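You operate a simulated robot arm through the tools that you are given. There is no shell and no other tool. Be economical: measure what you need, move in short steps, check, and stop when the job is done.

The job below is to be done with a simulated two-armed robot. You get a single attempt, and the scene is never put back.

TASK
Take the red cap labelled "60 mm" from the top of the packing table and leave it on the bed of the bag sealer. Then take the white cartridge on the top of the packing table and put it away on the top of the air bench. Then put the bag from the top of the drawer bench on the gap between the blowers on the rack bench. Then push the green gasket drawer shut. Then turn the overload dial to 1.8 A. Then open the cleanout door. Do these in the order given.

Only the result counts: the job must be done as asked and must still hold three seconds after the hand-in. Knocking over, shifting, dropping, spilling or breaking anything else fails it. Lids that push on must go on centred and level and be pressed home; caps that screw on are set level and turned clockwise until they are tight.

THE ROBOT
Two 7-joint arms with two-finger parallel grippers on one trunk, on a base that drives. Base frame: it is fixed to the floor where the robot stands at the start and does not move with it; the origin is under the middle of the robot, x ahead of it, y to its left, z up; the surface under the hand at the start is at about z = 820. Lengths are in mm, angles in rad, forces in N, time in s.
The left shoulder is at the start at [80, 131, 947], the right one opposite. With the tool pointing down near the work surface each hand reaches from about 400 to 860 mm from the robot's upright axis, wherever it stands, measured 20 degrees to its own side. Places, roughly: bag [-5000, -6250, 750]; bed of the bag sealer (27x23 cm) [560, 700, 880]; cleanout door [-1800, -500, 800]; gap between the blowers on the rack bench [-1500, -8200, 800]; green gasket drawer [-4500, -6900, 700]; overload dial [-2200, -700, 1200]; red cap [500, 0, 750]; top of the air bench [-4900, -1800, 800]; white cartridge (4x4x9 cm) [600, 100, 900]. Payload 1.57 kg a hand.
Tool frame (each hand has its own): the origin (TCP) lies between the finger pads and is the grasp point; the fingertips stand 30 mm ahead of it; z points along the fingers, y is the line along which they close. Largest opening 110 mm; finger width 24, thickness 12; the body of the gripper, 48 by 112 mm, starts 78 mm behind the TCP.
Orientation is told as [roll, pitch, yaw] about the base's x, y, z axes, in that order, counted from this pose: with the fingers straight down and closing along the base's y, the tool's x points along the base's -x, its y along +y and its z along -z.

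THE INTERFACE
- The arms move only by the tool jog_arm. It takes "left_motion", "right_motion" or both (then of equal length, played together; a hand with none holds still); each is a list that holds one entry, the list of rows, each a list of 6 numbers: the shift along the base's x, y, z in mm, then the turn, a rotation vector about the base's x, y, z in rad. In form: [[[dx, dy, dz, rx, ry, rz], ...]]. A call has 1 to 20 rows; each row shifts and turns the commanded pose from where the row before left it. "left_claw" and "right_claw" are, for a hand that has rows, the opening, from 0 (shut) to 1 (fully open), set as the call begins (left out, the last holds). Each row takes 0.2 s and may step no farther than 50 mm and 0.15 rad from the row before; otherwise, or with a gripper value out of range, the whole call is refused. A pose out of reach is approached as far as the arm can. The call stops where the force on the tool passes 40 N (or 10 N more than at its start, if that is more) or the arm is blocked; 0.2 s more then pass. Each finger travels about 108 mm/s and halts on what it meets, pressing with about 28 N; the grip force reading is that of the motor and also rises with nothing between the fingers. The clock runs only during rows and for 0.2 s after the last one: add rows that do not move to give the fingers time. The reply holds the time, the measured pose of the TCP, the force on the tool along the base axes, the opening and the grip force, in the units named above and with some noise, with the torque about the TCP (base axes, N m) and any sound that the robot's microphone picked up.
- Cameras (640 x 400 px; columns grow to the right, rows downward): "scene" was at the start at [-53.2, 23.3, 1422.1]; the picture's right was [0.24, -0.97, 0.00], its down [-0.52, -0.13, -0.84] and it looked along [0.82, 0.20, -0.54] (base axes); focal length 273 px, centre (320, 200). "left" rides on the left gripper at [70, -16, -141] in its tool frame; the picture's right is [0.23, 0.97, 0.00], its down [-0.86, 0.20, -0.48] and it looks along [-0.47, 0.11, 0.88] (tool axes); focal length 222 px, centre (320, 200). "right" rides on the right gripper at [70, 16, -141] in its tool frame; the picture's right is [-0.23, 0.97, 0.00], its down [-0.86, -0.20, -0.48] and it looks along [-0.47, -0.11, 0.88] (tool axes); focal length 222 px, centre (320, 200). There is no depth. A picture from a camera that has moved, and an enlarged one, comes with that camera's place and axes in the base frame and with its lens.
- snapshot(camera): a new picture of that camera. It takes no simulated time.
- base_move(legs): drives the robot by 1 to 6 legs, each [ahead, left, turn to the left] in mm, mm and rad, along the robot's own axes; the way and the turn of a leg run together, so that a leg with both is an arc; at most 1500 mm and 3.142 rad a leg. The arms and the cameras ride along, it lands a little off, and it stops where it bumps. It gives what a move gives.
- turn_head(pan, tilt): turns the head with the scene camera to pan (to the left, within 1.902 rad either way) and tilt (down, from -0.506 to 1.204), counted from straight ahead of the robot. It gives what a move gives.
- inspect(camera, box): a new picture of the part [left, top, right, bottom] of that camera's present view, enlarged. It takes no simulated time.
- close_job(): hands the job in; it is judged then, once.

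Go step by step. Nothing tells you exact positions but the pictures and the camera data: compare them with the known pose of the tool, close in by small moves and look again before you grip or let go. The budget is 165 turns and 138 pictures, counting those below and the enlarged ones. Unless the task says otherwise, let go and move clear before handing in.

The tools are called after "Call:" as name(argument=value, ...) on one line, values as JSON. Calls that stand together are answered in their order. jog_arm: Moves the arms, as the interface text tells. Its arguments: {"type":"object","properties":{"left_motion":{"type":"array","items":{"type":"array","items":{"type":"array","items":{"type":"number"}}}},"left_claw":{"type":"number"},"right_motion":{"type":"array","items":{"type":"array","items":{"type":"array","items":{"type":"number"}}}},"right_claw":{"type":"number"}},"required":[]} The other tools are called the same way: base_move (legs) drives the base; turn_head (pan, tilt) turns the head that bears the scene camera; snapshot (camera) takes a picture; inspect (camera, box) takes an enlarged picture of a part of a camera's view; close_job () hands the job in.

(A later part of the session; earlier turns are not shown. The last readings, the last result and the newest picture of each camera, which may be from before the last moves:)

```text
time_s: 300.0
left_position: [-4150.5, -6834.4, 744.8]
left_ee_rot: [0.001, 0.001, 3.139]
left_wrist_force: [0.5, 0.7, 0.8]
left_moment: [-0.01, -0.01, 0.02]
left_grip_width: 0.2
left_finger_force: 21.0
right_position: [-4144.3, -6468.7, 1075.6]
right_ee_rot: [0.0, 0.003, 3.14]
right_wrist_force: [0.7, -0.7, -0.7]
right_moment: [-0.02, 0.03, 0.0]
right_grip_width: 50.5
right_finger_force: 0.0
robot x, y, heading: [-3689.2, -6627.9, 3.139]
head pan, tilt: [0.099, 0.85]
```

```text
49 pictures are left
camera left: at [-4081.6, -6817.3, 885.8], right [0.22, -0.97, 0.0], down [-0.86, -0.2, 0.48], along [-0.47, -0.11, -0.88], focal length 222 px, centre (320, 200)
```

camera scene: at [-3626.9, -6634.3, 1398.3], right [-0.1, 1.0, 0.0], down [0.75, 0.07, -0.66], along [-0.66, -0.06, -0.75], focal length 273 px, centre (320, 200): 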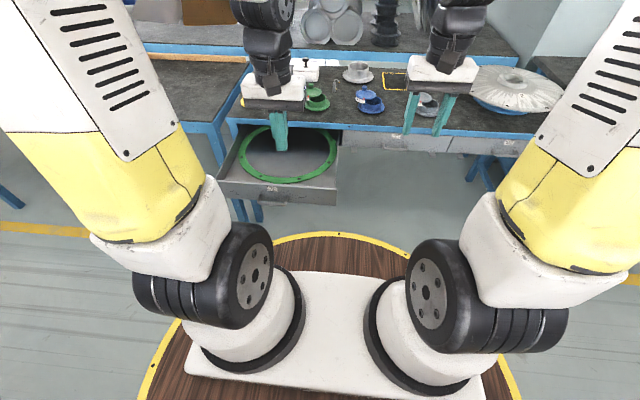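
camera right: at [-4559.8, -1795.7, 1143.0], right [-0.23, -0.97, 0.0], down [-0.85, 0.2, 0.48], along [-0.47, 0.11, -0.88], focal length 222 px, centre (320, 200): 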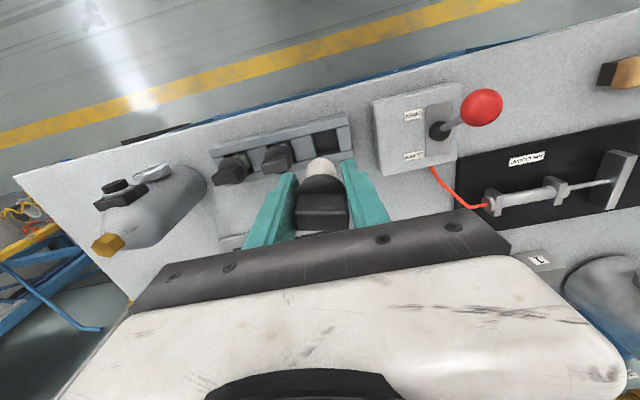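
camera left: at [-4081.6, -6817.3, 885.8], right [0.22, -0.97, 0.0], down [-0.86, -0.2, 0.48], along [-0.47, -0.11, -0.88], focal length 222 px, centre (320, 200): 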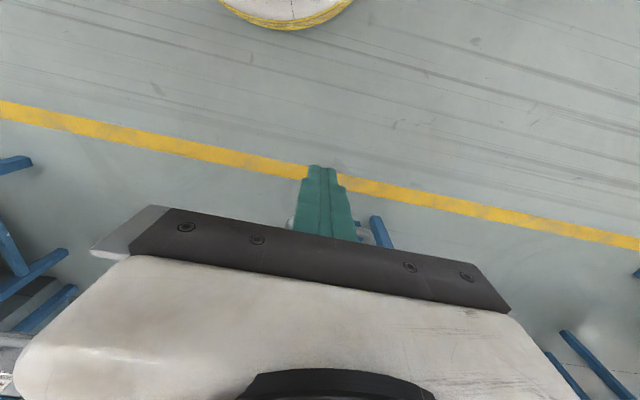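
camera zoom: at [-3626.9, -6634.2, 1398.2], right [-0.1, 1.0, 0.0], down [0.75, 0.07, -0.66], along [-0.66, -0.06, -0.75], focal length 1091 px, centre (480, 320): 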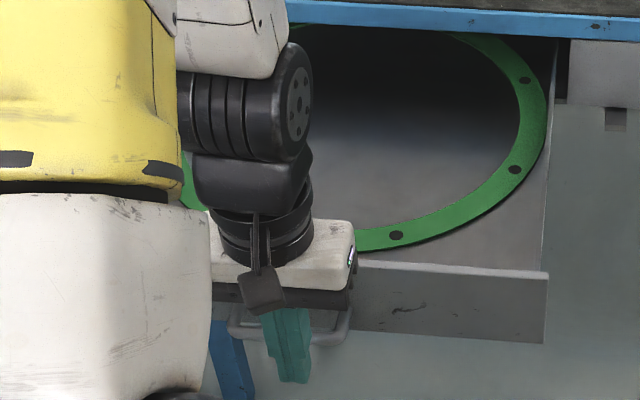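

The fingers hang just in front of the handle area. I move forward to touch the face and keep pushing in modest steps, watching the force.

Call:
jog_arm(left_motion=[[[-25, 0, 0, 0, 0, 0], [-25, 0, 0, 0, 0, 0], [-15, 0, 0, 0, 0, 0], [-10, 0, 0, 0, 0, 0], [-10, 0, 0, 0, 0, 0], [-10, 0, 0, 0, 0, 0], [-15, 0, 0, 0, 0, 0], [-15, 0, 0, 0, 0, 0], [-15, 0, 0, 0, 0, 0], [-15, 0, 0, 0, 0, 0]]])

Call:
inspect(camera="scene", box=[200, 100, 360, 200])

```text
time_s: 302.2
left_position: [-4305.0, -6834.4, 746.8]
left_ee_rot: [0.002, 0.0, 3.14]
left_wrist_force: [-0.3, 0.0, -0.3]
left_moment: [-0.01, -0.01, -0.01]
left_grip_width: 0.0
left_finger_force: 21.7
right_position: [-4144.9, -6468.2, 1074.6]
right_ee_rot: [-0.001, 0.001, 3.139]
right_wrist_force: [0.3, -0.6, 0.0]
right_moment: [-0.02, 0.06, -0.02]
right_grip_width: 50.6
right_finger_force: 0.0
robot x, y, heading: [-3689.9, -6628.3, 3.141]
head pan, tilt: [0.099, 0.85]
```

```text
4.00 times, centred on (280, 150) of scene
camera zoom: at [-3626.9, -6634.3, 1398.2], right [-0.1, 1.0, 0.0], down [0.75, 0.07, -0.66], along [-0.66, -0.06, -0.75], focal length 1091 px, centre (480, 400)
```

zoom: 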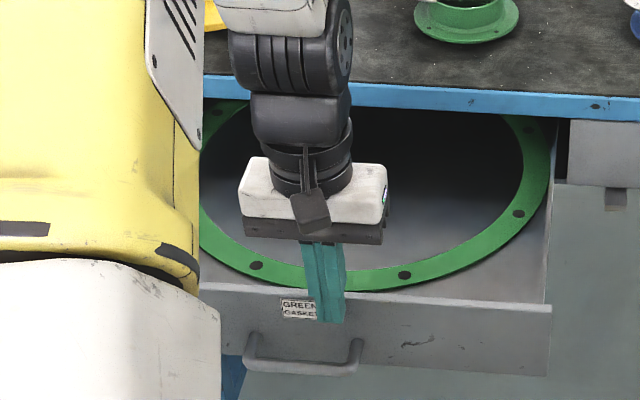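

The drawer moves in freely with almost no force. I keep pushing, in two bursts.

Call:
jog_arm(left_motion=[[[-20, 0, 0, 0, 0, 0], [-20, 0, 0, 0, 0, 0], [-20, 0, 0, 0, 0, 0], [-20, 0, 0, 0, 0, 0], [-20, 0, 0, 0, 0, 0], [-20, 0, 0, 0, 0, 0], [-20, 0, 0, 0, 0, 0], [-20, 0, 0, 0, 0, 0], [-20, 0, 0, 0, 0, 0], [-20, 0, 0, 0, 0, 0]]])

Call:
inspect(camera="scene", box=[200, 80, 360, 180])

```text
time_s: 304.4
left_position: [-4503.6, -6834.4, 746.6]
left_ee_rot: [0.002, 0.003, 3.137]
left_wrist_force: [-0.2, -0.1, 1.1]
left_moment: [0.0, -0.01, -0.03]
left_grip_width: 0.0
left_finger_force: 21.1
right_position: [-4143.9, -6468.3, 1075.7]
right_ee_rot: [0.002, 0.0, 3.14]
right_wrist_force: [1.2, 0.2, -0.4]
right_moment: [-0.02, 0.02, 0.02]
right_grip_width: 50.4
right_finger_force: 0.0
robot x, y, heading: [-3691.0, -6629.8, 3.141]
head pan, tilt: [0.099, 0.85]
```

```text
4.00 times, centred on (280, 130) of scene
camera zoom: at [-3626.6, -6634.2, 1398.2], right [-0.1, 1.0, 0.0], down [0.75, 0.07, -0.66], along [-0.66, -0.06, -0.75], focal length 1091 px, centre (480, 480)
```

zoom: 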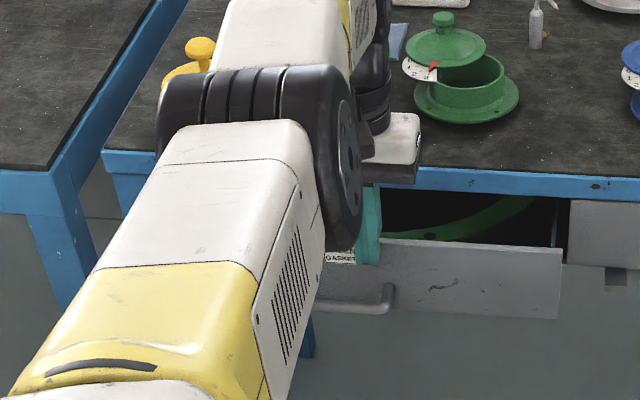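

About 100 mm remain and the arm nears its reach, so I drive the base 80 mm forward with the hand on the drawer, then finish with the arm.

Call:
base_move(legs=[[70, 0, 0]])

Call:
jog_arm(left_motion=[[[-5, 0, 0, 0, 0, 0], [-5, 0, 0, 0, 0, 0], [-5, 0, 0, 0, 0, 0], [-5, 0, 0, 0, 0, 0], [-5, 0, 0, 0, 0, 0], [-5, 0, 0, 0, 0, 0]]])

Call:
snapshot(camera="scene")

```text
time_s: 305.4
left_position: [-4576.9, -6834.2, 746.1]
left_ee_rot: [0.0, 0.001, 3.139]
left_wrist_force: [-0.3, 0.0, 0.9]
left_moment: [-0.02, 0.01, 0.01]
left_grip_width: 0.0
left_finger_force: 21.9
right_position: [-4215.8, -6468.5, 1075.0]
right_ee_rot: [-0.001, -0.002, 3.141]
right_wrist_force: [-0.7, 0.5, 0.0]
right_moment: [-0.01, 0.0, 0.02]
right_grip_width: 50.8
right_finger_force: 0.1
robot x, y, heading: [-3759.2, -6629.0, 3.143]
head pan, tilt: [0.099, 0.85]
```

```text
time_s: 306.8
left_position: [-4577.4, -6833.6, 747.4]
left_ee_rot: [-0.001, 0.0, 3.138]
left_wrist_force: [0.0, -0.2, -0.9]
left_moment: [-0.02, 0.03, -0.01]
left_grip_width: 0.1
left_finger_force: 21.3
left hand out of reach, approached as far as the arm can: row 1, 2, 3, 4, 5, 6
right_position: [-4216.9, -6468.2, 1074.8]
right_ee_rot: [-0.001, 0.0, 3.14]
right_wrist_force: [-0.1, 0.2, 1.1]
right_moment: [-0.01, 0.0, 0.0]
right_grip_width: 50.5
right_finger_force: 0.1
robot x, y, heading: [-3760.3, -6626.2, 3.136]
head pan, tilt: [0.099, 0.85]
```

```text
46 pictures are left
camera scene: at [-3699.6, -6634.1, 1398.2], right [-0.1, 1.0, 0.0], down [0.75, 0.07, -0.66], along [-0.66, -0.06, -0.75], focal length 273 px, centre (320, 200)
```

scene: 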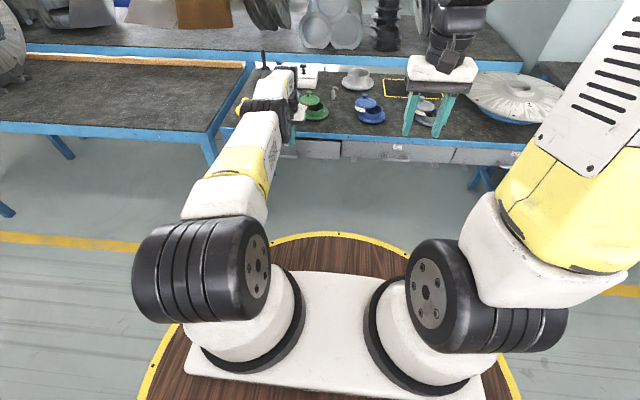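

The arm is at full reach, so I pull the hand back, bring the base 120 mm closer, and then finish the push with the arm.

Call:
jog_arm(left_motion=[[[30, 0, 0, 0, 0, 0], [40, 0, 0, 0, 0, 0], [40, 0, 0, 0, 0, 0], [40, 0, 0, 0, 0, 0], [40, 0, 0, 0, 0, 0], [0, 0, 0, 0, 0, 0]]])

Call:
base_move(legs=[[130, 0, 0]])

Call:
jog_arm(left_motion=[[[-10, 0, 0, 0, 0, 0], [-10, 0, 0, 0, 0, 0], [-10, 0, 0, 0, 0, 0], [-8, 0, 0, 0, 0, 0], [-8, 0, 0, 0, 0, 0], [-8, 0, 0, 0, 0, 0], [-8, 0, 0, 0, 0, 0], [-8, 0, 0, 0, 0, 0], [-8, 0, 0, 0, 0, 0]]])

Call:
inspect(camera="scene", box=[200, 100, 440, 250])

```text
time_s: 308.2
left_position: [-4385.6, -6832.0, 745.8]
left_ee_rot: [-0.002, 0.0, 3.139]
left_wrist_force: [0.5, -0.3, -1.1]
left_moment: [0.0, -0.06, -0.03]
left_grip_width: 0.1
left_finger_force: 20.8
right_position: [-4216.2, -6468.2, 1075.4]
right_ee_rot: [0.0, 0.0, 3.14]
right_wrist_force: [-0.2, -0.3, 0.4]
right_moment: [0.0, 0.02, 0.0]
right_grip_width: 50.4
right_finger_force: 0.1
robot x, y, heading: [-3761.1, -6629.0, 3.136]
head pan, tilt: [0.099, 0.85]
```

```text
time_s: 309.5
left_position: [-4518.8, -6833.8, 746.8]
left_ee_rot: [0.0, 0.001, 3.142]
left_wrist_force: [0.1, -0.2, -0.5]
left_moment: [-0.02, -0.02, 0.01]
left_grip_width: 0.0
left_finger_force: 22.1
right_position: [-4350.7, -6470.1, 1074.2]
right_ee_rot: [0.001, 0.0, 3.143]
right_wrist_force: [1.2, -0.1, -0.7]
right_moment: [0.01, 0.01, 0.0]
right_grip_width: 50.6
right_finger_force: 0.0
robot x, y, heading: [-3893.9, -6627.9, 3.142]
head pan, tilt: [0.099, 0.85]
```

```text
time_s: 311.5
left_position: [-4595.6, -6833.3, 746.5]
left_ee_rot: [0.0, 0.001, 3.142]
left_wrist_force: [-0.2, 0.1, 0.2]
left_moment: [0.04, 0.01, 0.0]
left_grip_width: 0.2
left_finger_force: 22.2
right_position: [-4349.4, -6469.6, 1074.3]
right_ee_rot: [-0.001, -0.001, 3.144]
right_wrist_force: [0.2, -0.4, 0.2]
right_moment: [0.03, 0.0, -0.06]
right_grip_width: 50.4
right_finger_force: 0.0
robot x, y, heading: [-3894.1, -6627.6, 3.136]
head pan, tilt: [0.099, 0.85]
```

```text
2.67 times, centred on (320, 175) of scene
camera zoom: at [-3831.4, -6633.8, 1398.2], right [-0.1, 1.0, 0.0], down [0.75, 0.07, -0.66], along [-0.66, -0.07, -0.75], focal length 728 px, centre (320, 267)
```

zoom: 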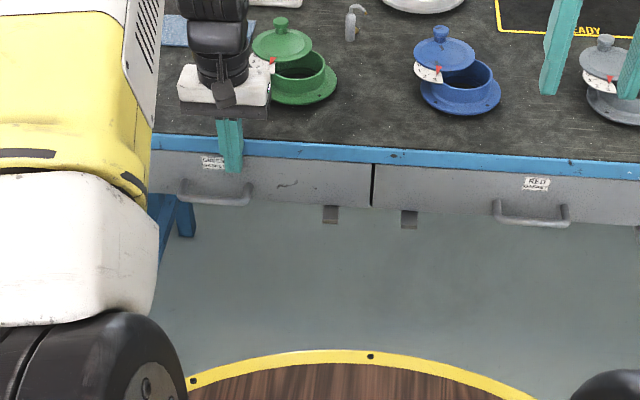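

The green drawer is nearly flush with its neighbour. I press on in small steps until it stops.

Call:
jog_arm(left_motion=[[[-4, 0, 0, 0, 0, 0], [-4, 0, 0, 0, 0, 0], [-4, 0, 0, 0, 0, 0], [-4, 0, 0, 0, 0, 0], [-4, 0, 0, 0, 0, 0], [-4, 0, 0, 0, 0, 0]]])

Call:
inspect(camera="scene", box=[240, 130, 400, 230])

```text
time_s: 312.2
left_position: [-4599.8, -6833.2, 745.2]
left_ee_rot: [-0.001, 0.016, -3.143]
left_wrist_force: [5.3, 1.4, -0.5]
left_moment: [-0.04, 0.09, 0.0]
left_grip_width: 0.0
left_finger_force: 21.3
right_position: [-4348.0, -6469.0, 1074.3]
right_ee_rot: [-0.002, 0.002, -3.142]
right_wrist_force: [0.6, 0.2, 0.1]
right_moment: [0.03, 0.02, 0.0]
right_grip_width: 50.6
right_finger_force: 0.1
robot x, y, heading: [-3894.3, -6629.6, -3.141]
head pan, tilt: [0.099, 0.85]
stopped in row 3 (left hand): the force on the tool passed its limit at 46 N (the readings are from after the stop); the commanded pose is now the measured one
```

```text
4.00 times, centred on (320, 180) of scene
camera zoom: at [-3830.7, -6633.7, 1398.2], right [-0.1, 0.99, 0.0], down [0.75, 0.07, -0.66], along [-0.66, -0.07, -0.75], focal length 1091 px, centre (320, 280)
```

zoom: 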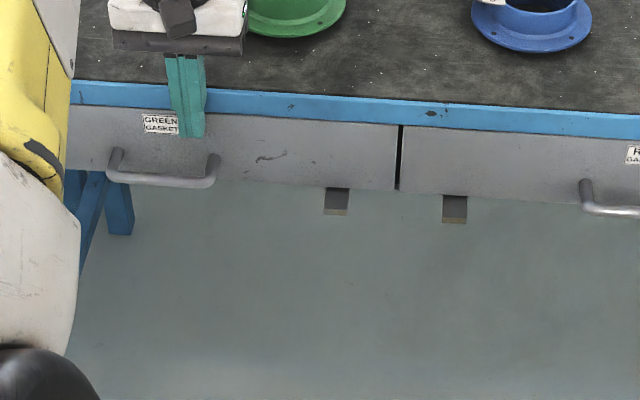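

The push stopped at 46 N with the fronts flush. To be sure the finger pressed the drawer and not the bench edge, I back off, tilt the tips forward and press once more.

Call:
jog_arm(left_motion=[[[30, 0, 0, 0, 0, 0], [0, 0, 0, 0, 0.15, 0], [0, 0, 0, 0, 0.15, 0], [-10, 0, 0, 0, 0, 0], [-5, 0, 0, 0, 0, 0], [-5, 0, 0, 0, 0, 0], [-5, 0, 0, 0, 0, 0], [-5, 0, 0, 0, 0, 0], [-5, 0, 0, 0, 0, 0]]])

Call:
inspect(camera="scene", box=[240, 130, 400, 230])

```text
time_s: 314.1
left_position: [-4595.5, -6832.9, 742.8]
left_ee_rot: [0.0, -0.268, -3.141]
left_wrist_force: [3.3, 0.6, 0.0]
left_moment: [-0.01, 0.18, 0.05]
left_grip_width: 0.1
left_finger_force: 21.6
right_position: [-4349.0, -6469.6, 1074.3]
right_ee_rot: [0.0, 0.0, -3.14]
right_wrist_force: [-0.2, 0.6, -0.2]
right_moment: [0.03, 0.0, -0.02]
right_grip_width: 50.5
right_finger_force: 0.1
robot x, y, heading: [-3894.8, -6628.5, -3.143]
head pan, tilt: [0.099, 0.85]
stopped in row 9 (left hand): the force on the tool passed its limit at 47 N (the readings are from after the stop); the commanded pose is now the measured one
```

```text
4.00 times, centred on (320, 180) of scene
camera zoom: at [-3830.2, -6633.7, 1398.2], right [-0.1, 0.99, 0.0], down [0.75, 0.08, -0.66], along [-0.66, -0.07, -0.75], focal length 1091 px, centre (320, 280)
```

zoom: 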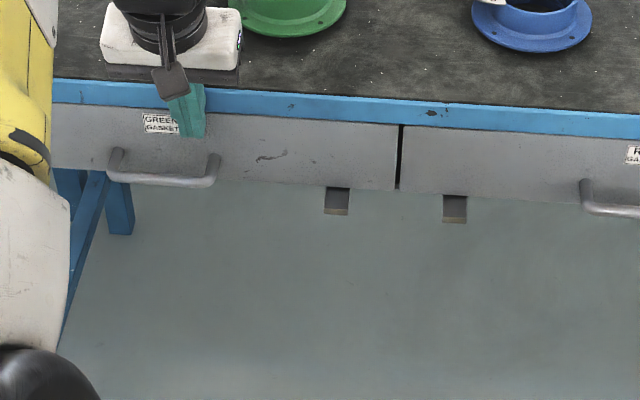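

The drawer is shut against its stop, flush with its neighbour. I withdraw, straighten and raise the hand, and return to the passage.

Call:
jog_arm(left_motion=[[[40, 0, 0, 0, 0, 0], [45, 0, 0, 0, 0, 0], [45, 0, 0, 0, -0.13, 0], [45, 0, 0, 0, -0.13, 0], [0, 0, 45, 0, 0, 0], [0, 0, 45, 0, 0, 0], [0, 0, 45, 0, 0, 0], [0, 0, 45, 0, 0, 0], [0, 0, 45, 0, 0, 0], [0, 0, 45, 0, 0, 0], [0, 0, 40, 0, 0, 0], [0, 0, 0, 0, 0, 0]]])

Call:
base_move(legs=[[150, 0, 0]])

```text
time_s: 316.7
left_position: [-4421.7, -6833.0, 1054.1]
left_ee_rot: [0.001, -0.008, -3.141]
left_wrist_force: [0.0, -0.4, -0.5]
left_moment: [-0.02, 0.01, -0.01]
left_grip_width: 0.0
left_finger_force: 21.1
right_position: [-4348.0, -6470.5, 1074.9]
right_ee_rot: [0.0, 0.001, -3.141]
right_wrist_force: [0.3, -0.6, 0.7]
right_moment: [0.01, -0.02, 0.0]
right_grip_width: 50.8
right_finger_force: 0.0
robot x, y, heading: [-3891.9, -6630.3, -3.142]
head pan, tilt: [0.099, 0.85]
```

```text
time_s: 318.1
left_position: [-4570.1, -6831.8, 1055.2]
left_ee_rot: [-0.001, -0.007, 3.141]
left_wrist_force: [-0.1, 0.6, -0.3]
left_moment: [0.01, 0.03, -0.01]
left_grip_width: 0.0
left_finger_force: 20.8
right_position: [-4497.5, -6469.8, 1074.4]
right_ee_rot: [-0.001, -0.002, 3.142]
right_wrist_force: [-0.6, -0.5, -0.7]
right_moment: [0.06, 0.0, -0.02]
right_grip_width: 50.6
right_finger_force: 0.2
robot x, y, heading: [-4037.7, -6630.8, 3.147]
head pan, tilt: [0.099, 0.85]
```

I went forward by mistake, harmlessly; now I back off 300 mm into the aisle and strafe right to the passage.

Call:
base_move(legs=[[-310, 0, -0.005], [0, -1500, 0], [0, -1500, 0], [0, -1500, 0]])

```text
time_s: 341.1
left_position: [-4225.7, -2347.9, 1054.4]
left_ee_rot: [0.001, -0.009, 3.132]
left_wrist_force: [-0.8, -1.2, -0.3]
left_moment: [-0.02, -0.02, -0.05]
left_grip_width: 0.0
left_finger_force: 21.3
right_position: [-4150.2, -1987.7, 1074.6]
right_ee_rot: [0.0, 0.003, 3.133]
right_wrist_force: [0.1, -0.4, -0.6]
right_moment: [-0.01, 0.0, -0.01]
right_grip_width: 50.9
right_finger_force: 0.1
robot x, y, heading: [-3696.1, -2149.7, 3.137]
head pan, tilt: [0.099, 0.85]
```

Call:
base_move(legs=[[0, -240, 0], [-1480, 0, 0], [-1470, 0, 0]])

Call:
turn_head(pan=-0.6, tilt=0.3)

Call:
snapshot(camera="scene")

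```text
time_s: 356.7
left_position: [-1270.0, -2130.3, 1054.7]
left_ee_rot: [-0.001, -0.007, -3.139]
left_wrist_force: [0.7, 0.3, -0.5]
left_moment: [-0.03, 0.0, -0.01]
left_grip_width: 0.1
left_finger_force: 21.6
right_position: [-1197.4, -1767.8, 1075.0]
right_ee_rot: [0.0, 0.0, -3.139]
right_wrist_force: [-0.6, -0.7, 0.3]
right_moment: [0.0, -0.01, -0.01]
right_grip_width: 50.6
right_finger_force: 0.0
robot x, y, heading: [-739.5, -1924.8, -3.139]
head pan, tilt: [0.099, 0.85]
```

```text
time_s: 357.8
left_position: [-1269.2, -2129.4, 1054.5]
left_ee_rot: [0.0, -0.008, -3.137]
left_wrist_force: [-0.8, 0.2, 0.0]
left_moment: [0.0, 0.01, 0.0]
left_grip_width: 0.0
left_finger_force: 21.1
right_position: [-1197.6, -1767.1, 1074.4]
right_ee_rot: [0.001, 0.001, -3.138]
right_wrist_force: [0.1, 0.1, 0.5]
right_moment: [0.02, 0.0, 0.0]
right_grip_width: 50.9
right_finger_force: 0.0
robot x, y, heading: [-743.3, -1924.1, -3.139]
head pan, tilt: [-0.6, 0.3]
```

```text
42 pictures are left
camera scene: at [-678.5, -1870.5, 1446.6], right [0.56, 0.83, 0.0], down [0.25, -0.17, -0.95], along [-0.79, 0.54, -0.3], focal length 273 px, centre (320, 200)
```

scene: 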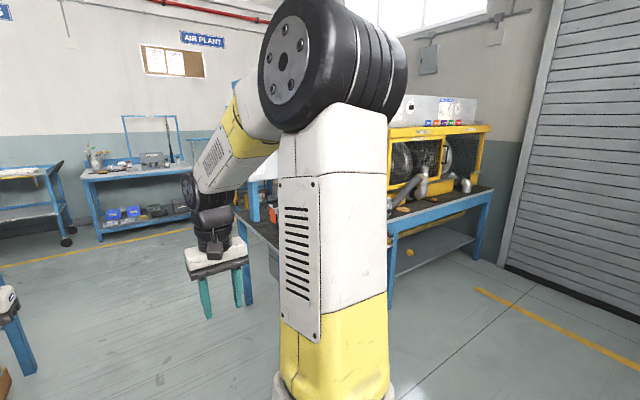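

A yellow caged machine stands on the near end of this bench row. I strafe right so that I face it.

Call:
base_move(legs=[[0, -1000, 0]])

Call:
turn_head(pan=-0.15, tilt=0.3)

Call:
snapshot(camera="scene")

```text
time_s: 363.0
left_position: [-1275.4, -1131.9, 1054.2]
left_ee_rot: [-0.001, -0.008, -3.13]
left_wrist_force: [0.1, 0.0, 0.2]
left_moment: [-0.02, -0.02, -0.01]
left_grip_width: 0.1
left_finger_force: 21.4
right_position: [-1206.9, -769.3, 1074.9]
right_ee_rot: [0.0, 0.001, -3.131]
right_wrist_force: [0.1, 0.1, 0.5]
right_moment: [0.0, 0.01, -0.01]
right_grip_width: 50.7
right_finger_force: 0.2
robot x, y, heading: [-744.4, -920.0, -3.128]
head pan, tilt: [-0.6, 0.3]
```

```text
time_s: 363.9
left_position: [-1275.0, -1132.6, 1054.3]
left_ee_rot: [0.001, -0.01, -3.129]
left_wrist_force: [-0.3, 0.0, 0.2]
left_moment: [0.04, -0.02, 0.0]
left_grip_width: 0.0
left_finger_force: 21.0
right_position: [-1205.6, -768.8, 1074.2]
right_ee_rot: [0.0, 0.001, -3.129]
right_wrist_force: [-0.2, -0.6, 0.6]
right_moment: [0.01, 0.04, -0.01]
right_grip_width: 50.4
right_finger_force: 0.0
robot x, y, heading: [-750.2, -919.9, -3.127]
head pan, tilt: [-0.15, 0.3]
```

```text
41 pictures are left
camera scene: at [-700.8, -905.5, 1446.6], right [0.14, 0.99, 0.0], down [0.29, -0.04, -0.96], along [-0.95, 0.13, -0.3], focal length 273 px, centre (320, 200)
```

scene: 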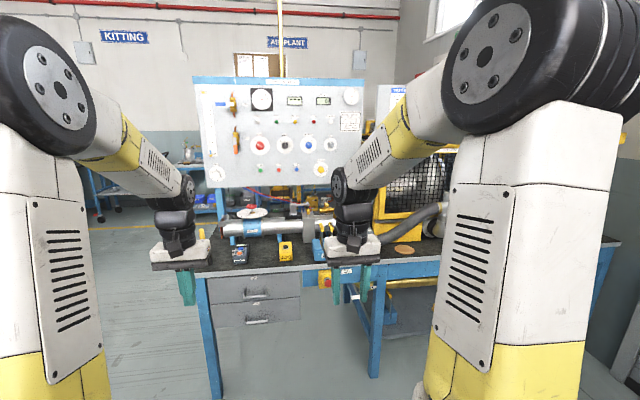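

Call:
inspect(camera="scene", box=[185, 70, 377, 190])

Call:
inspect(camera="scene", box=[200, 180, 440, 330])

```text
3.33 times, centred on (281, 130) of scene
camera zoom: at [-700.8, -905.5, 1446.6], right [0.14, 0.99, 0.0], down [0.29, -0.04, -0.96], along [-0.95, 0.13, -0.3], focal length 910 px, centre (450, 433)
```

zoom: 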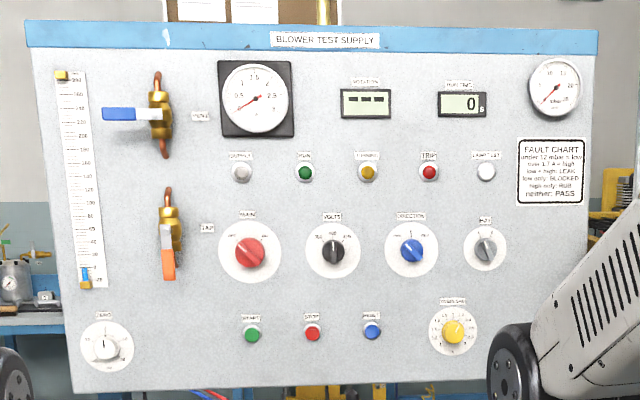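

```text
2.67 times, centred on (320, 255) of scene
camera zoom: at [-700.8, -905.5, 1446.6], right [0.14, 0.99, 0.0], down [0.29, -0.04, -0.96], along [-0.95, 0.13, -0.3], focal length 728 px, centre (320, 53)
```

zoom: 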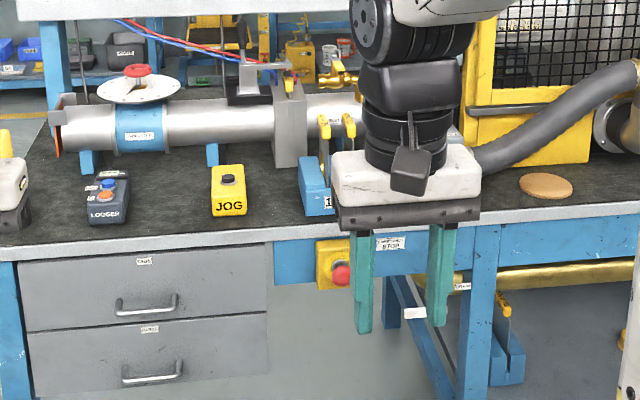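

The dial is the yellow knob lower right on the BLOWER TEST SUPPLY board, about (-2200, -695, 1150). I draw the left hand back and turn the right hand to point horizontally forward.

Call:
jog_arm(right_motion=[[[0, 0, 30, 0, 0.14, 0], [0, 0, 30, 0, 0.14, 0], [0, 0, 15, 0, 0.14, 0], [0, 0, 0, 0, 0.14, 0], [0, 0, 0, 0, 0.14, 0], [0, 0, 0, 0, 0.14, 0], [0, 0, 0, 0, 0.14, 0], [0, 0, 0, 0, 0.14, 0], [0, 0, 0, 0, 0.15, 0], [0, 0, 0, 0, 0.15, 0], [0, 0, 0, 0, 0.15, 0], [0, 0, 0, 0, 0, 0]]], left_motion=[[[40, 0, 0, 0, 0, 0], [40, 0, 0, 0, 0, 0], [30, 0, 0, 0, 0, 0], [0, 0, 0, 0, 0, 0], [0, 0, 0, 0, 0, 0], [0, 0, 0, 0, 0, 0], [0, 0, 0, 0, 0, 0], [0, 0, 0, 0, 0, 0], [0, 0, 0, 0, 0, 0], [0, 0, 0, 0, 0, 0], [0, 0, 0, 0, 0, 0], [0, 0, 0, 0, 0, 0]]], right_claw=0.6)

Call:
snapshot(camera="scene")

Call:
snapshot(camera="right")

```text
time_s: 366.5
left_position: [-1164.3, -1130.1, 1055.5]
left_ee_rot: [0.001, -0.01, -3.13]
left_wrist_force: [-0.9, 0.3, 0.3]
left_moment: [0.01, 0.03, -0.01]
left_grip_width: 0.2
left_finger_force: 21.4
right_position: [-1315.6, -769.0, 1252.9]
right_ee_rot: [-1.454, -1.56, -1.687]
right_wrist_force: [0.0, -0.8, 0.0]
right_moment: [-0.01, -0.05, -0.02]
right_grip_width: 65.8
right_finger_force: 0.0
right hand out of reach, approached as far as the arm can: row 7, 8, 9, 10, 11
robot x, y, heading: [-748.6, -923.3, -3.134]
head pan, tilt: [-0.15, 0.3]
```

```text
38 pictures are left
camera scene: at [-700.7, -905.5, 1446.6], right [0.14, 0.99, 0.0], down [0.29, -0.04, -0.96], along [-0.95, 0.13, -0.3], focal length 273 px, centre (320, 200)
```

scene: 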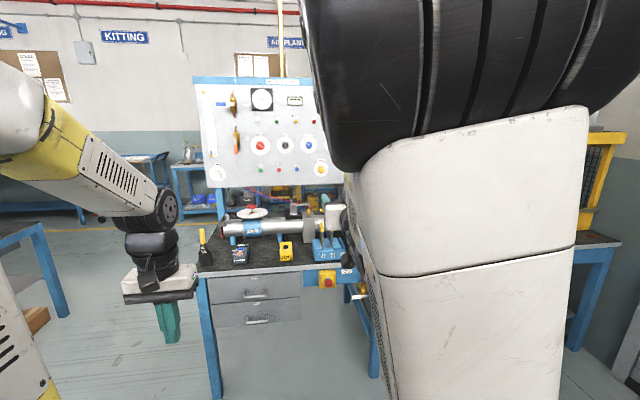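

```text
37 pictures are left
camera right: at [-1173.9, -785.7, 1181.8], right [0.0, -0.98, 0.21], down [0.48, 0.19, 0.86], along [-0.88, 0.1, 0.47], focal length 222 px, centre (320, 200)
```

right: 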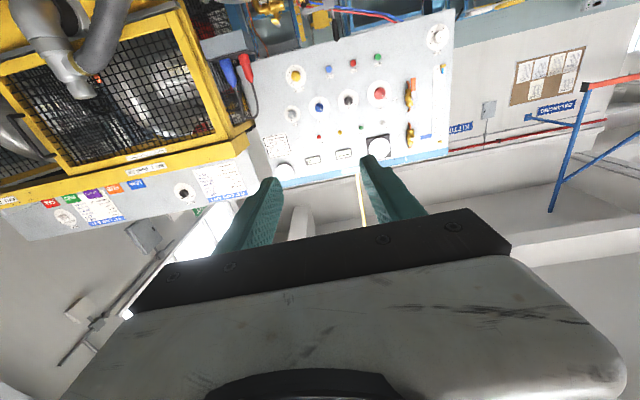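

The hand now points forward, high enough to clear everything on the bench. I drive 650 mm closer and look at the dial.

Call:
base_move(legs=[[650, 0, -0.012]])

Call:
turn_head(pan=-0.25, tilt=0.35)

Call:
snapshot(camera="scene")

Call:
snapshot(camera="right")

```text
time_s: 370.1
left_position: [-1817.9, -1135.7, 1055.6]
left_ee_rot: [-0.001, -0.01, -3.132]
left_wrist_force: [0.1, 1.3, -0.7]
left_moment: [0.01, 0.0, 0.01]
left_grip_width: 0.3
left_finger_force: 21.4
right_position: [-1966.9, -772.6, 1253.2]
right_ee_rot: [-1.323, -1.558, -1.823]
right_wrist_force: [-0.3, -0.1, -0.4]
right_moment: [0.03, 0.01, 0.03]
right_grip_width: 66.0
right_finger_force: 0.0
robot x, y, heading: [-1401.5, -926.1, -3.138]
head pan, tilt: [-0.15, 0.3]
```

```text
time_s: 370.8
left_position: [-1817.0, -1134.9, 1057.1]
left_ee_rot: [0.001, -0.009, -3.135]
left_wrist_force: [-0.3, 0.5, 0.0]
left_moment: [0.01, -0.02, -0.04]
left_grip_width: 0.0
left_finger_force: 21.1
right_position: [-1966.2, -772.8, 1252.0]
right_ee_rot: [-1.316, -1.558, -1.829]
right_wrist_force: [0.0, -0.5, 0.0]
right_moment: [0.0, -0.04, 0.02]
right_grip_width: 66.0
right_finger_force: 0.0
robot x, y, heading: [-1396.9, -931.3, -3.136]
head pan, tilt: [-0.25, 0.351]
```

```text
36 pictures are left
camera scene: at [-1350.1, -902.9, 1441.9], right [0.24, 0.97, 0.0], down [0.33, -0.08, -0.94], along [-0.91, 0.23, -0.34], focal length 273 px, centre (320, 200)
```

scene: 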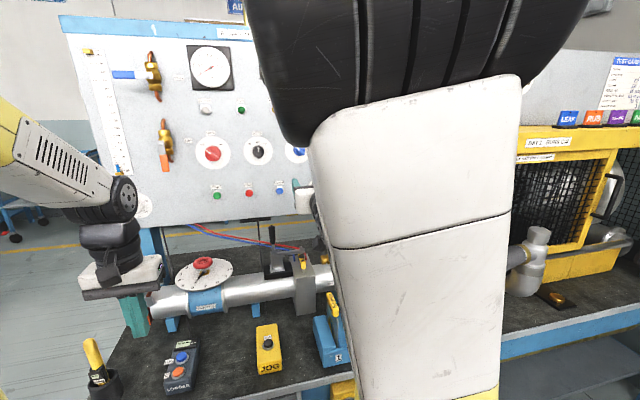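

```text
35 pictures are left
camera right: at [-1824.4, -789.8, 1181.8], right [-0.01, -0.98, 0.22], down [0.48, 0.19, 0.86], along [-0.88, 0.11, 0.46], focal length 222 px, centre (320, 200)
```

right: 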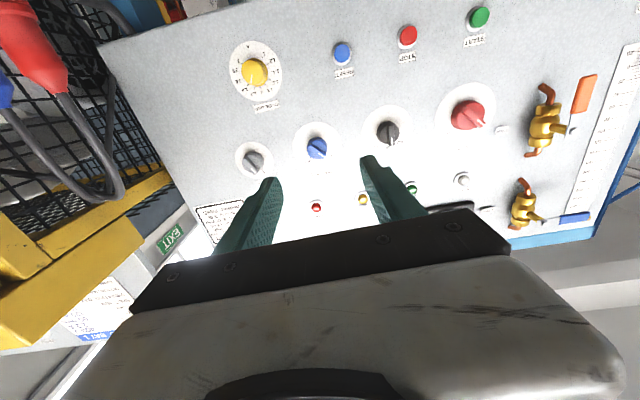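

Call:
inspect(camera="right", box=[208, 35, 304, 95])

```text
6.67 times, centred on (256, 65) of right
camera zoom: at [-1824.4, -789.8, 1181.8], right [-0.01, -0.98, 0.22], down [0.48, 0.19, 0.86], along [-0.88, 0.11, 0.46], focal length 1481 px, centre (747, 1100)
```

zoom: 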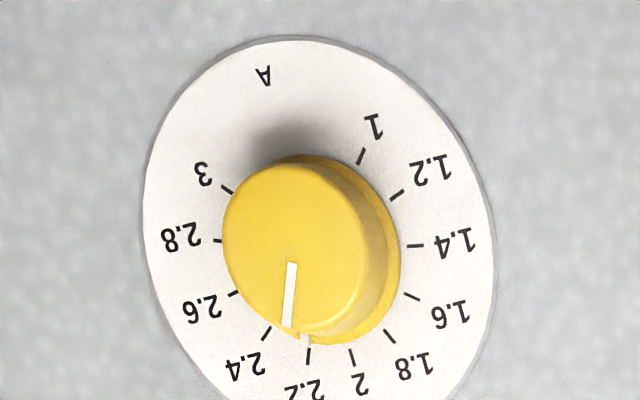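

The dial reads 2.2 now (27° per 0.2 A), centre about (-2220, -692, 1148), scale rising clockwise, so it needs a 54° counter-clockwise turn. I first jog toward a stand-off point and check where the hand goes, since the last command was partly out of reach.

Call:
jog_arm(right_motion=[[[-40, 8, 0, 0, 0, 0], [-40, 8, 0, 0, 0, 0], [-40, 8, 0, 0, 0, 0], [0, 0, 0, 0, 0, 0]]])

```text
time_s: 371.8
left_position: [-1816.4, -1134.0, 1055.9]
left_ee_rot: [-0.001, -0.009, -3.133]
left_wrist_force: [-0.5, 0.2, 0.8]
left_moment: [-0.02, 0.0, 0.01]
left_grip_width: 0.0
left_finger_force: 21.3
right_position: [-2085.9, -747.5, 1251.7]
right_ee_rot: [-1.316, -1.558, -1.83]
right_wrist_force: [0.3, -0.8, -0.2]
right_moment: [0.01, 0.0, 0.05]
right_grip_width: 66.1
right_finger_force: 0.0
robot x, y, heading: [-1401.4, -929.7, -3.135]
head pan, tilt: [-0.25, 0.351]
```

Jogs start from the measured pose, good. I move to the stand-off in front of the dial.

Call:
jog_arm(right_motion=[[[0, 20, -35, 0, 0, 0], [0, 20, -35, 0, 0, 0], [0, 15, -34, 0, 0, 0], [-25, 0, 0, 0, 0, 0], [0, 0, 0, 0, 0, 0]]])

Call:
snapshot(camera="right")

```text
time_s: 373.0
left_position: [-1817.0, -1135.6, 1054.7]
left_ee_rot: [0.002, -0.009, -3.134]
left_wrist_force: [0.1, 0.0, -0.3]
left_moment: [0.01, 0.01, -0.05]
left_grip_width: 0.0
left_finger_force: 21.7
right_position: [-2110.0, -692.1, 1146.4]
right_ee_rot: [-1.286, -1.559, -1.859]
right_wrist_force: [-0.6, 0.2, 0.0]
right_moment: [0.0, -0.01, -0.01]
right_grip_width: 66.2
right_finger_force: 0.0
robot x, y, heading: [-1398.2, -928.6, -3.134]
head pan, tilt: [-0.25, 0.351]
```

```text
33 pictures are left
camera right: at [-1968.7, -709.5, 1076.6], right [-0.01, -0.98, 0.22], down [0.48, 0.19, 0.86], along [-0.88, 0.11, 0.46], focal length 222 px, centre (320, 200)
```

right: 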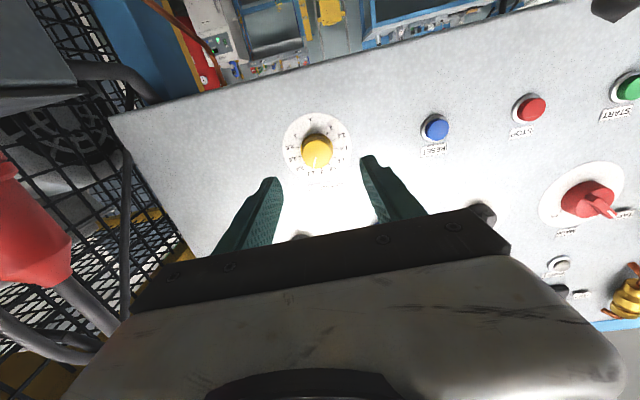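

Call:
inspect(camera="right", box=[268, 105, 364, 165])

Call:
turn_head(pan=0.05, tilt=0.3)

Call:
snapshot(camera="scene")

```text
6.67 times, centred on (316, 135) of right
camera zoom: at [-1968.7, -709.5, 1076.6], right [-0.01, -0.98, 0.22], down [0.48, 0.19, 0.86], along [-0.88, 0.11, 0.46], focal length 1481 px, centre (347, 633)
```

zoom: 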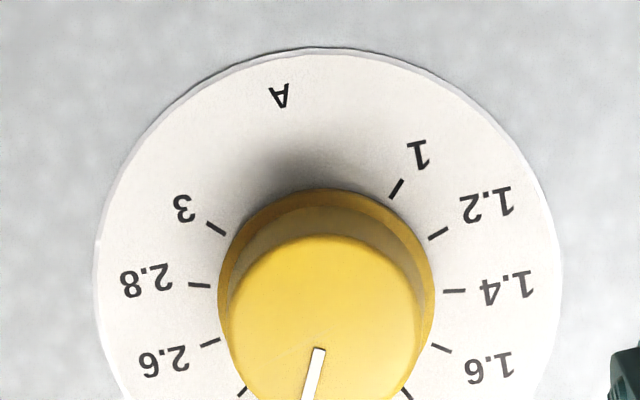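

```text
time_s: 373.8
left_position: [-1815.6, -1134.9, 1055.7]
left_ee_rot: [-0.001, -0.008, -3.135]
left_wrist_force: [0.2, -0.4, 0.1]
left_moment: [-0.02, -0.02, -0.02]
left_grip_width: 0.0
left_finger_force: 21.4
right_position: [-2110.0, -691.6, 1147.3]
right_ee_rot: [-1.32, -1.557, -1.828]
right_wrist_force: [-0.4, -0.2, -0.6]
right_moment: [-0.02, -0.01, 0.04]
right_grip_width: 66.1
right_finger_force: 0.1
robot x, y, heading: [-1397.6, -925.7, -3.135]
head pan, tilt: [0.051, 0.3]
```

```text
31 pictures are left
camera scene: at [-1353.0, -930.5, 1446.6], right [-0.06, 1.0, 0.0], down [0.3, 0.02, -0.96], along [-0.95, -0.05, -0.3], focal length 273 px, centre (320, 200)
```

scene: 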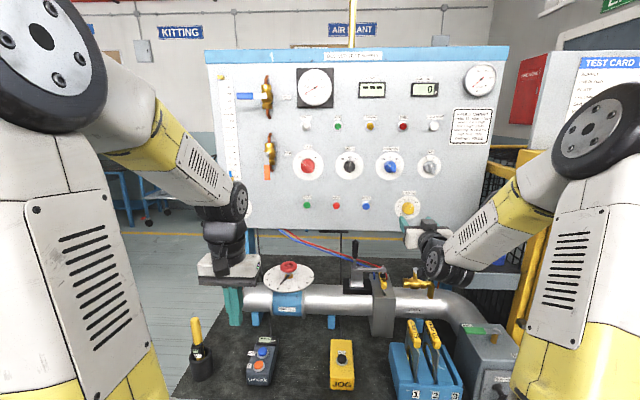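

Refined from the tick marks: dial centre (-2242, -687, 1148). I advance around the knob with the tips stopping a few mm before the board.

Call:
jog_arm(right_motion=[[[-30, 5, 1, 0, 0, 0], [-30, 0, 0, 0, 0, 0], [-25, 0, 0, 0, 0, 0], [-5, 0, 0, 0, 0, 0], [-3, 0, 0, 0, 0, 0], [0, 0, 0, 0, 0, 0]]])

Call:
snapshot(camera="right")

Call:
inspect(camera="scene", box=[368, 180, 448, 230])

```text
time_s: 375.2
left_position: [-1817.7, -1136.4, 1056.4]
left_ee_rot: [0.0, -0.008, -3.135]
left_wrist_force: [0.5, -0.2, 0.4]
left_moment: [0.0, 0.0, 0.01]
left_grip_width: 0.1
left_finger_force: 21.3
right_position: [-2204.4, -688.8, 1148.5]
right_ee_rot: [-1.295, -1.559, -1.852]
right_wrist_force: [-0.1, -0.1, -0.4]
right_moment: [-0.02, 0.01, 0.0]
right_grip_width: 65.9
right_finger_force: 0.0
robot x, y, heading: [-1400.8, -929.9, -3.129]
head pan, tilt: [0.051, 0.3]
```

```text
30 pictures are left
camera right: at [-2063.1, -704.7, 1078.9], right [-0.01, -0.98, 0.22], down [0.48, 0.19, 0.86], along [-0.88, 0.11, 0.46], focal length 222 px, centre (320, 200)
```

right: 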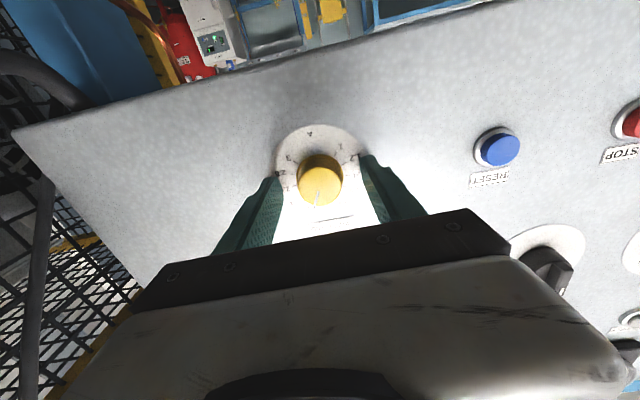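

```text
8.00 times, centred on (408, 205) of scene
camera zoom: at [-1353.0, -930.6, 1446.6], right [-0.06, 1.0, 0.0], down [0.3, 0.02, -0.96], along [-0.95, -0.06, -0.3], focal length 2183 px, centre (-384, 160)
```

zoom: 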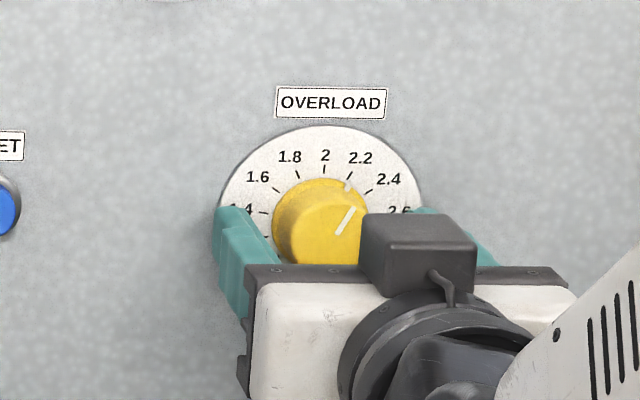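

The pointer is clearly at 2.2 and the fingers straddle the knob. I close gently on it.

Call:
jog_arm(right_motion=[[[0, 0, 0, 0, 0, 0], [0, 0, 0, 0, 0, 0], [0, 0, 0, 0, 0, 0]]], right_claw=0)

Call:
inspect(camera="scene", box=[368, 180, 448, 230])

```text
time_s: 376.0
left_position: [-1815.4, -1135.8, 1056.0]
left_ee_rot: [0.0, -0.009, -3.136]
left_wrist_force: [-0.3, -0.3, 0.4]
left_moment: [-0.02, 0.0, 0.01]
left_grip_width: 0.0
left_finger_force: 21.0
right_position: [-2205.5, -687.6, 1148.9]
right_ee_rot: [-1.307, -1.559, -1.84]
right_wrist_force: [-2.1, 1.4, -0.4]
right_moment: [-0.02, -0.01, -0.1]
right_grip_width: 35.1
right_finger_force: 42.4
robot x, y, heading: [-1399.7, -927.3, -3.135]
head pan, tilt: [0.051, 0.3]
```

```text
8.00 times, centred on (408, 205) of scene
camera zoom: at [-1353.1, -930.5, 1446.6], right [-0.06, 1.0, 0.0], down [0.3, 0.02, -0.96], along [-0.95, -0.06, -0.3], focal length 2183 px, centre (-384, 160)
```

zoom: 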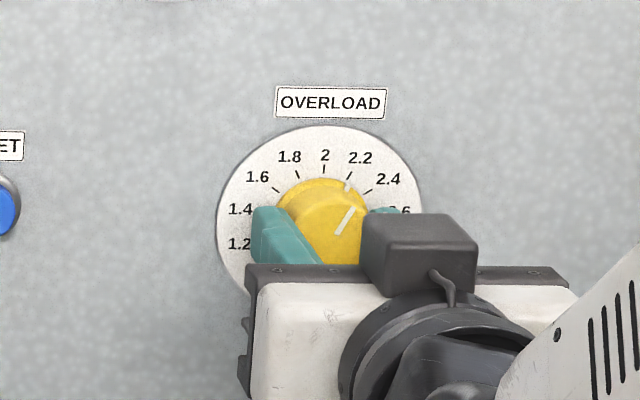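

Gripped at 35 mm with little side force. I turn counter-clockwise (about +x) by half, 0.47 rad, and check.

Call:
jog_arm(right_motion=[[[0, 0, 0, 0.1, 0, 0], [0, 0, 0, 0.12, 0, 0], [0, 0, 0, 0.12, 0, 0], [0, 0, 0, 0.13, 0, 0], [0, 0, 0, 0, 0, 0]]])

Call:
inspect(camera="scene", box=[368, 180, 448, 230])

```text
time_s: 377.2
left_position: [-1816.8, -1134.5, 1055.6]
left_ee_rot: [0.0, -0.009, -3.134]
left_wrist_force: [-1.0, -0.1, -0.3]
left_moment: [0.0, -0.03, 0.03]
left_grip_width: 0.0
left_finger_force: 21.5
right_position: [-2205.1, -686.3, 1148.6]
right_ee_rot: [-1.57, -1.088, -1.579]
right_wrist_force: [-2.3, 9.8, 1.0]
right_moment: [-0.04, -0.16, -0.44]
right_grip_width: 34.5
right_finger_force: 41.6
robot x, y, heading: [-1398.2, -925.2, -3.136]
head pan, tilt: [0.051, 0.3]
```

```text
8.00 times, centred on (408, 205) of scene
camera zoom: at [-1353.0, -930.0, 1446.6], right [-0.06, 1.0, 0.0], down [0.3, 0.02, -0.96], along [-0.95, -0.05, -0.3], focal length 2183 px, centre (-384, 160)
```

zoom: 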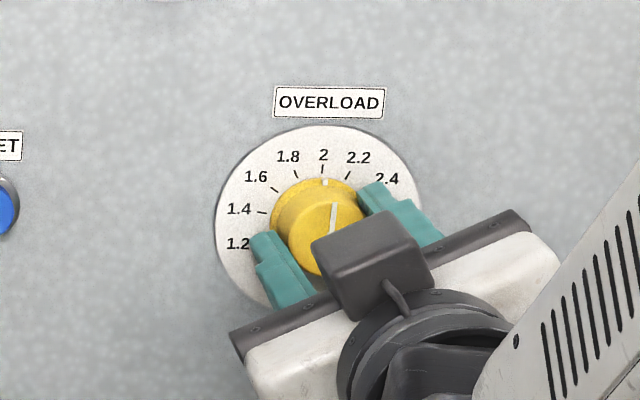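

The pointer turned to 2.0 as intended. I ease 1.5 mm toward +y to relieve the side force and turn the second half.

Call:
jog_arm(right_motion=[[[0, 1.5, 0, 0.1, 0, 0], [0, 0, 0, 0.13, 0, 0], [0, 0, 0, 0.13, 0, 0], [0, 0, 0, 0.13, 0, 0], [0, 0, 0, 0, 0, 0]]])

Call:
inspect(camera="scene", box=[368, 180, 448, 230])

```text
time_s: 378.4
left_position: [-1816.3, -1135.2, 1055.4]
left_ee_rot: [-0.001, -0.009, -3.135]
left_wrist_force: [-0.1, 0.2, -0.6]
left_moment: [-0.01, 0.0, -0.02]
left_grip_width: 0.0
left_finger_force: 22.2
right_position: [-2205.2, -685.9, 1148.9]
right_ee_rot: [-1.575, -0.599, -1.575]
right_wrist_force: [-10.5, 13.2, 5.7]
right_moment: [0.01, 0.22, -0.58]
right_grip_width: 34.7
right_finger_force: 42.1
robot x, y, heading: [-1399.2, -931.8, -3.138]
head pan, tilt: [0.051, 0.3]
```

```text
8.00 times, centred on (408, 205) of scene
camera zoom: at [-1353.3, -930.0, 1446.6], right [-0.06, 1.0, 0.0], down [0.3, 0.02, -0.96], along [-0.95, -0.06, -0.3], focal length 2183 px, centre (-384, 160)
```

zoom: 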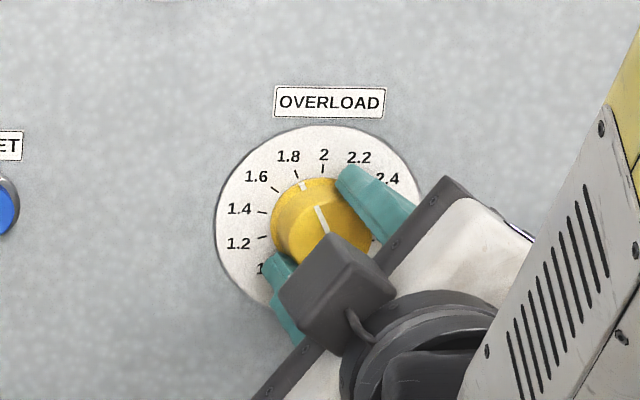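

The pointer mark lines up with 1.8. I release the knob and look before backing out.

Call:
jog_arm(right_motion=[[[0, 0, 0, 0, 0, 0], [0, 0, 0, 0, 0, 0]]], right_claw=0.6)

Call:
jog_arm(right_motion=[[[15, 0, 0, 0, 0, 0], [20, 0, 0, 0, 0, 0], [35, 0, 0, 0, 0, 0], [45, 0, 0, 0, 0, 0], [0, 0, 0, 0, 0, 0]]])

Call:
inspect(camera="scene", box=[368, 180, 448, 230])

```text
time_s: 379.0
left_position: [-1815.9, -1135.1, 1055.3]
left_ee_rot: [-0.001, -0.01, -3.134]
left_wrist_force: [0.0, -0.7, -0.5]
left_moment: [0.01, 0.04, 0.03]
left_grip_width: 0.0
left_finger_force: 21.4
right_position: [-2204.6, -688.3, 1147.5]
right_ee_rot: [-1.572, -0.599, -1.573]
right_wrist_force: [1.0, 0.0, -0.4]
right_moment: [-0.04, 0.04, -0.04]
right_grip_width: 65.9
right_finger_force: 0.2
robot x, y, heading: [-1403.1, -924.5, -3.135]
head pan, tilt: [0.051, 0.3]
```

```text
time_s: 380.2
left_position: [-1816.7, -1135.8, 1056.0]
left_ee_rot: [0.001, -0.009, -3.134]
left_wrist_force: [0.1, -0.8, -0.9]
left_moment: [-0.02, -0.01, 0.0]
left_grip_width: 0.0
left_finger_force: 20.9
right_position: [-2088.6, -687.2, 1150.4]
right_ee_rot: [-1.575, -0.598, -1.574]
right_wrist_force: [0.1, 0.0, -0.2]
right_moment: [0.0, -0.01, -0.01]
right_grip_width: 65.9
right_finger_force: 0.1
robot x, y, heading: [-1400.5, -925.2, -3.136]
head pan, tilt: [0.051, 0.3]
```

```text
8.00 times, centred on (408, 205) of scene
camera zoom: at [-1353.0, -930.6, 1446.6], right [-0.06, 1.0, 0.0], down [0.3, 0.02, -0.96], along [-0.95, -0.06, -0.3], focal length 2183 px, centre (-384, 160)
```

zoom: 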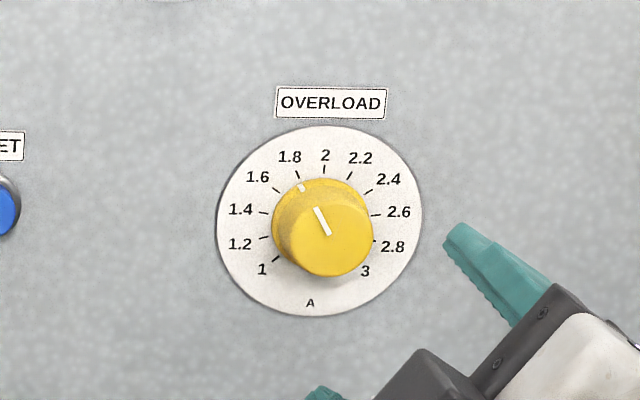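

The dial reads 1.8 A. Next the cleanout door around (-1800, -500, 800); I lift the right hand back a bit and look that way.

Call:
jog_arm(right_motion=[[[40, 0, 25, 0, 0, 0], [40, 0, 25, 0, 0, 0], [30, 0, 20, 0, 0, 0], [0, 0, 0, 0, 0, 0]]])

Call:
turn_head(pan=-0.5, tilt=0.75)

Call:
snapshot(camera="scene")

```text
time_s: 381.2
left_position: [-1816.6, -1136.0, 1056.1]
left_ee_rot: [-0.001, -0.009, -3.134]
left_wrist_force: [0.0, -0.5, 0.7]
left_moment: [0.04, -0.01, 0.01]
left_grip_width: 0.0
left_finger_force: 21.1
right_position: [-1976.5, -688.2, 1221.1]
right_ee_rot: [-1.574, -0.598, -1.575]
right_wrist_force: [0.7, 0.5, -0.8]
right_moment: [-0.02, 0.0, -0.02]
right_grip_width: 65.9
right_finger_force: 0.1
robot x, y, heading: [-1395.7, -928.0, -3.134]
head pan, tilt: [0.051, 0.3]
```

```text
time_s: 382.2
left_position: [-1815.9, -1136.0, 1055.4]
left_ee_rot: [-0.001, -0.009, -3.134]
left_wrist_force: [-0.1, 0.7, -0.6]
left_moment: [-0.02, 0.03, 0.01]
left_grip_width: 0.0
left_finger_force: 21.3
right_position: [-1977.9, -686.2, 1221.5]
right_ee_rot: [-1.573, -0.598, -1.575]
right_wrist_force: [-0.2, -0.4, -0.2]
right_moment: [0.0, -0.01, 0.04]
right_grip_width: 66.0
right_finger_force: 0.0
robot x, y, heading: [-1399.3, -926.1, -3.132]
head pan, tilt: [-0.499, 0.75]
```

```text
24 pictures are left
camera scene: at [-1332.8, -886.1, 1406.3], right [0.47, 0.88, 0.0], down [0.6, -0.32, -0.73], along [-0.65, 0.35, -0.68], focal length 273 px, centre (320, 200)
```

scene: 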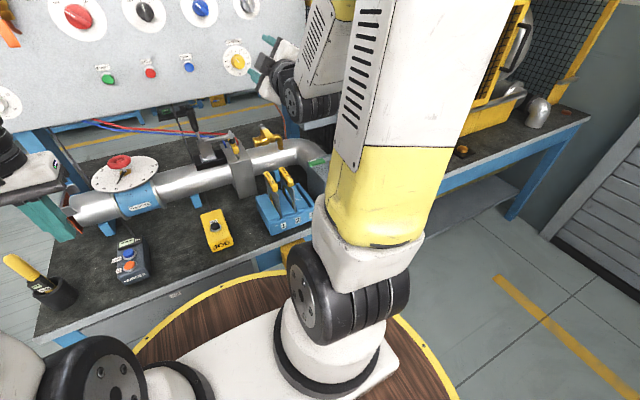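

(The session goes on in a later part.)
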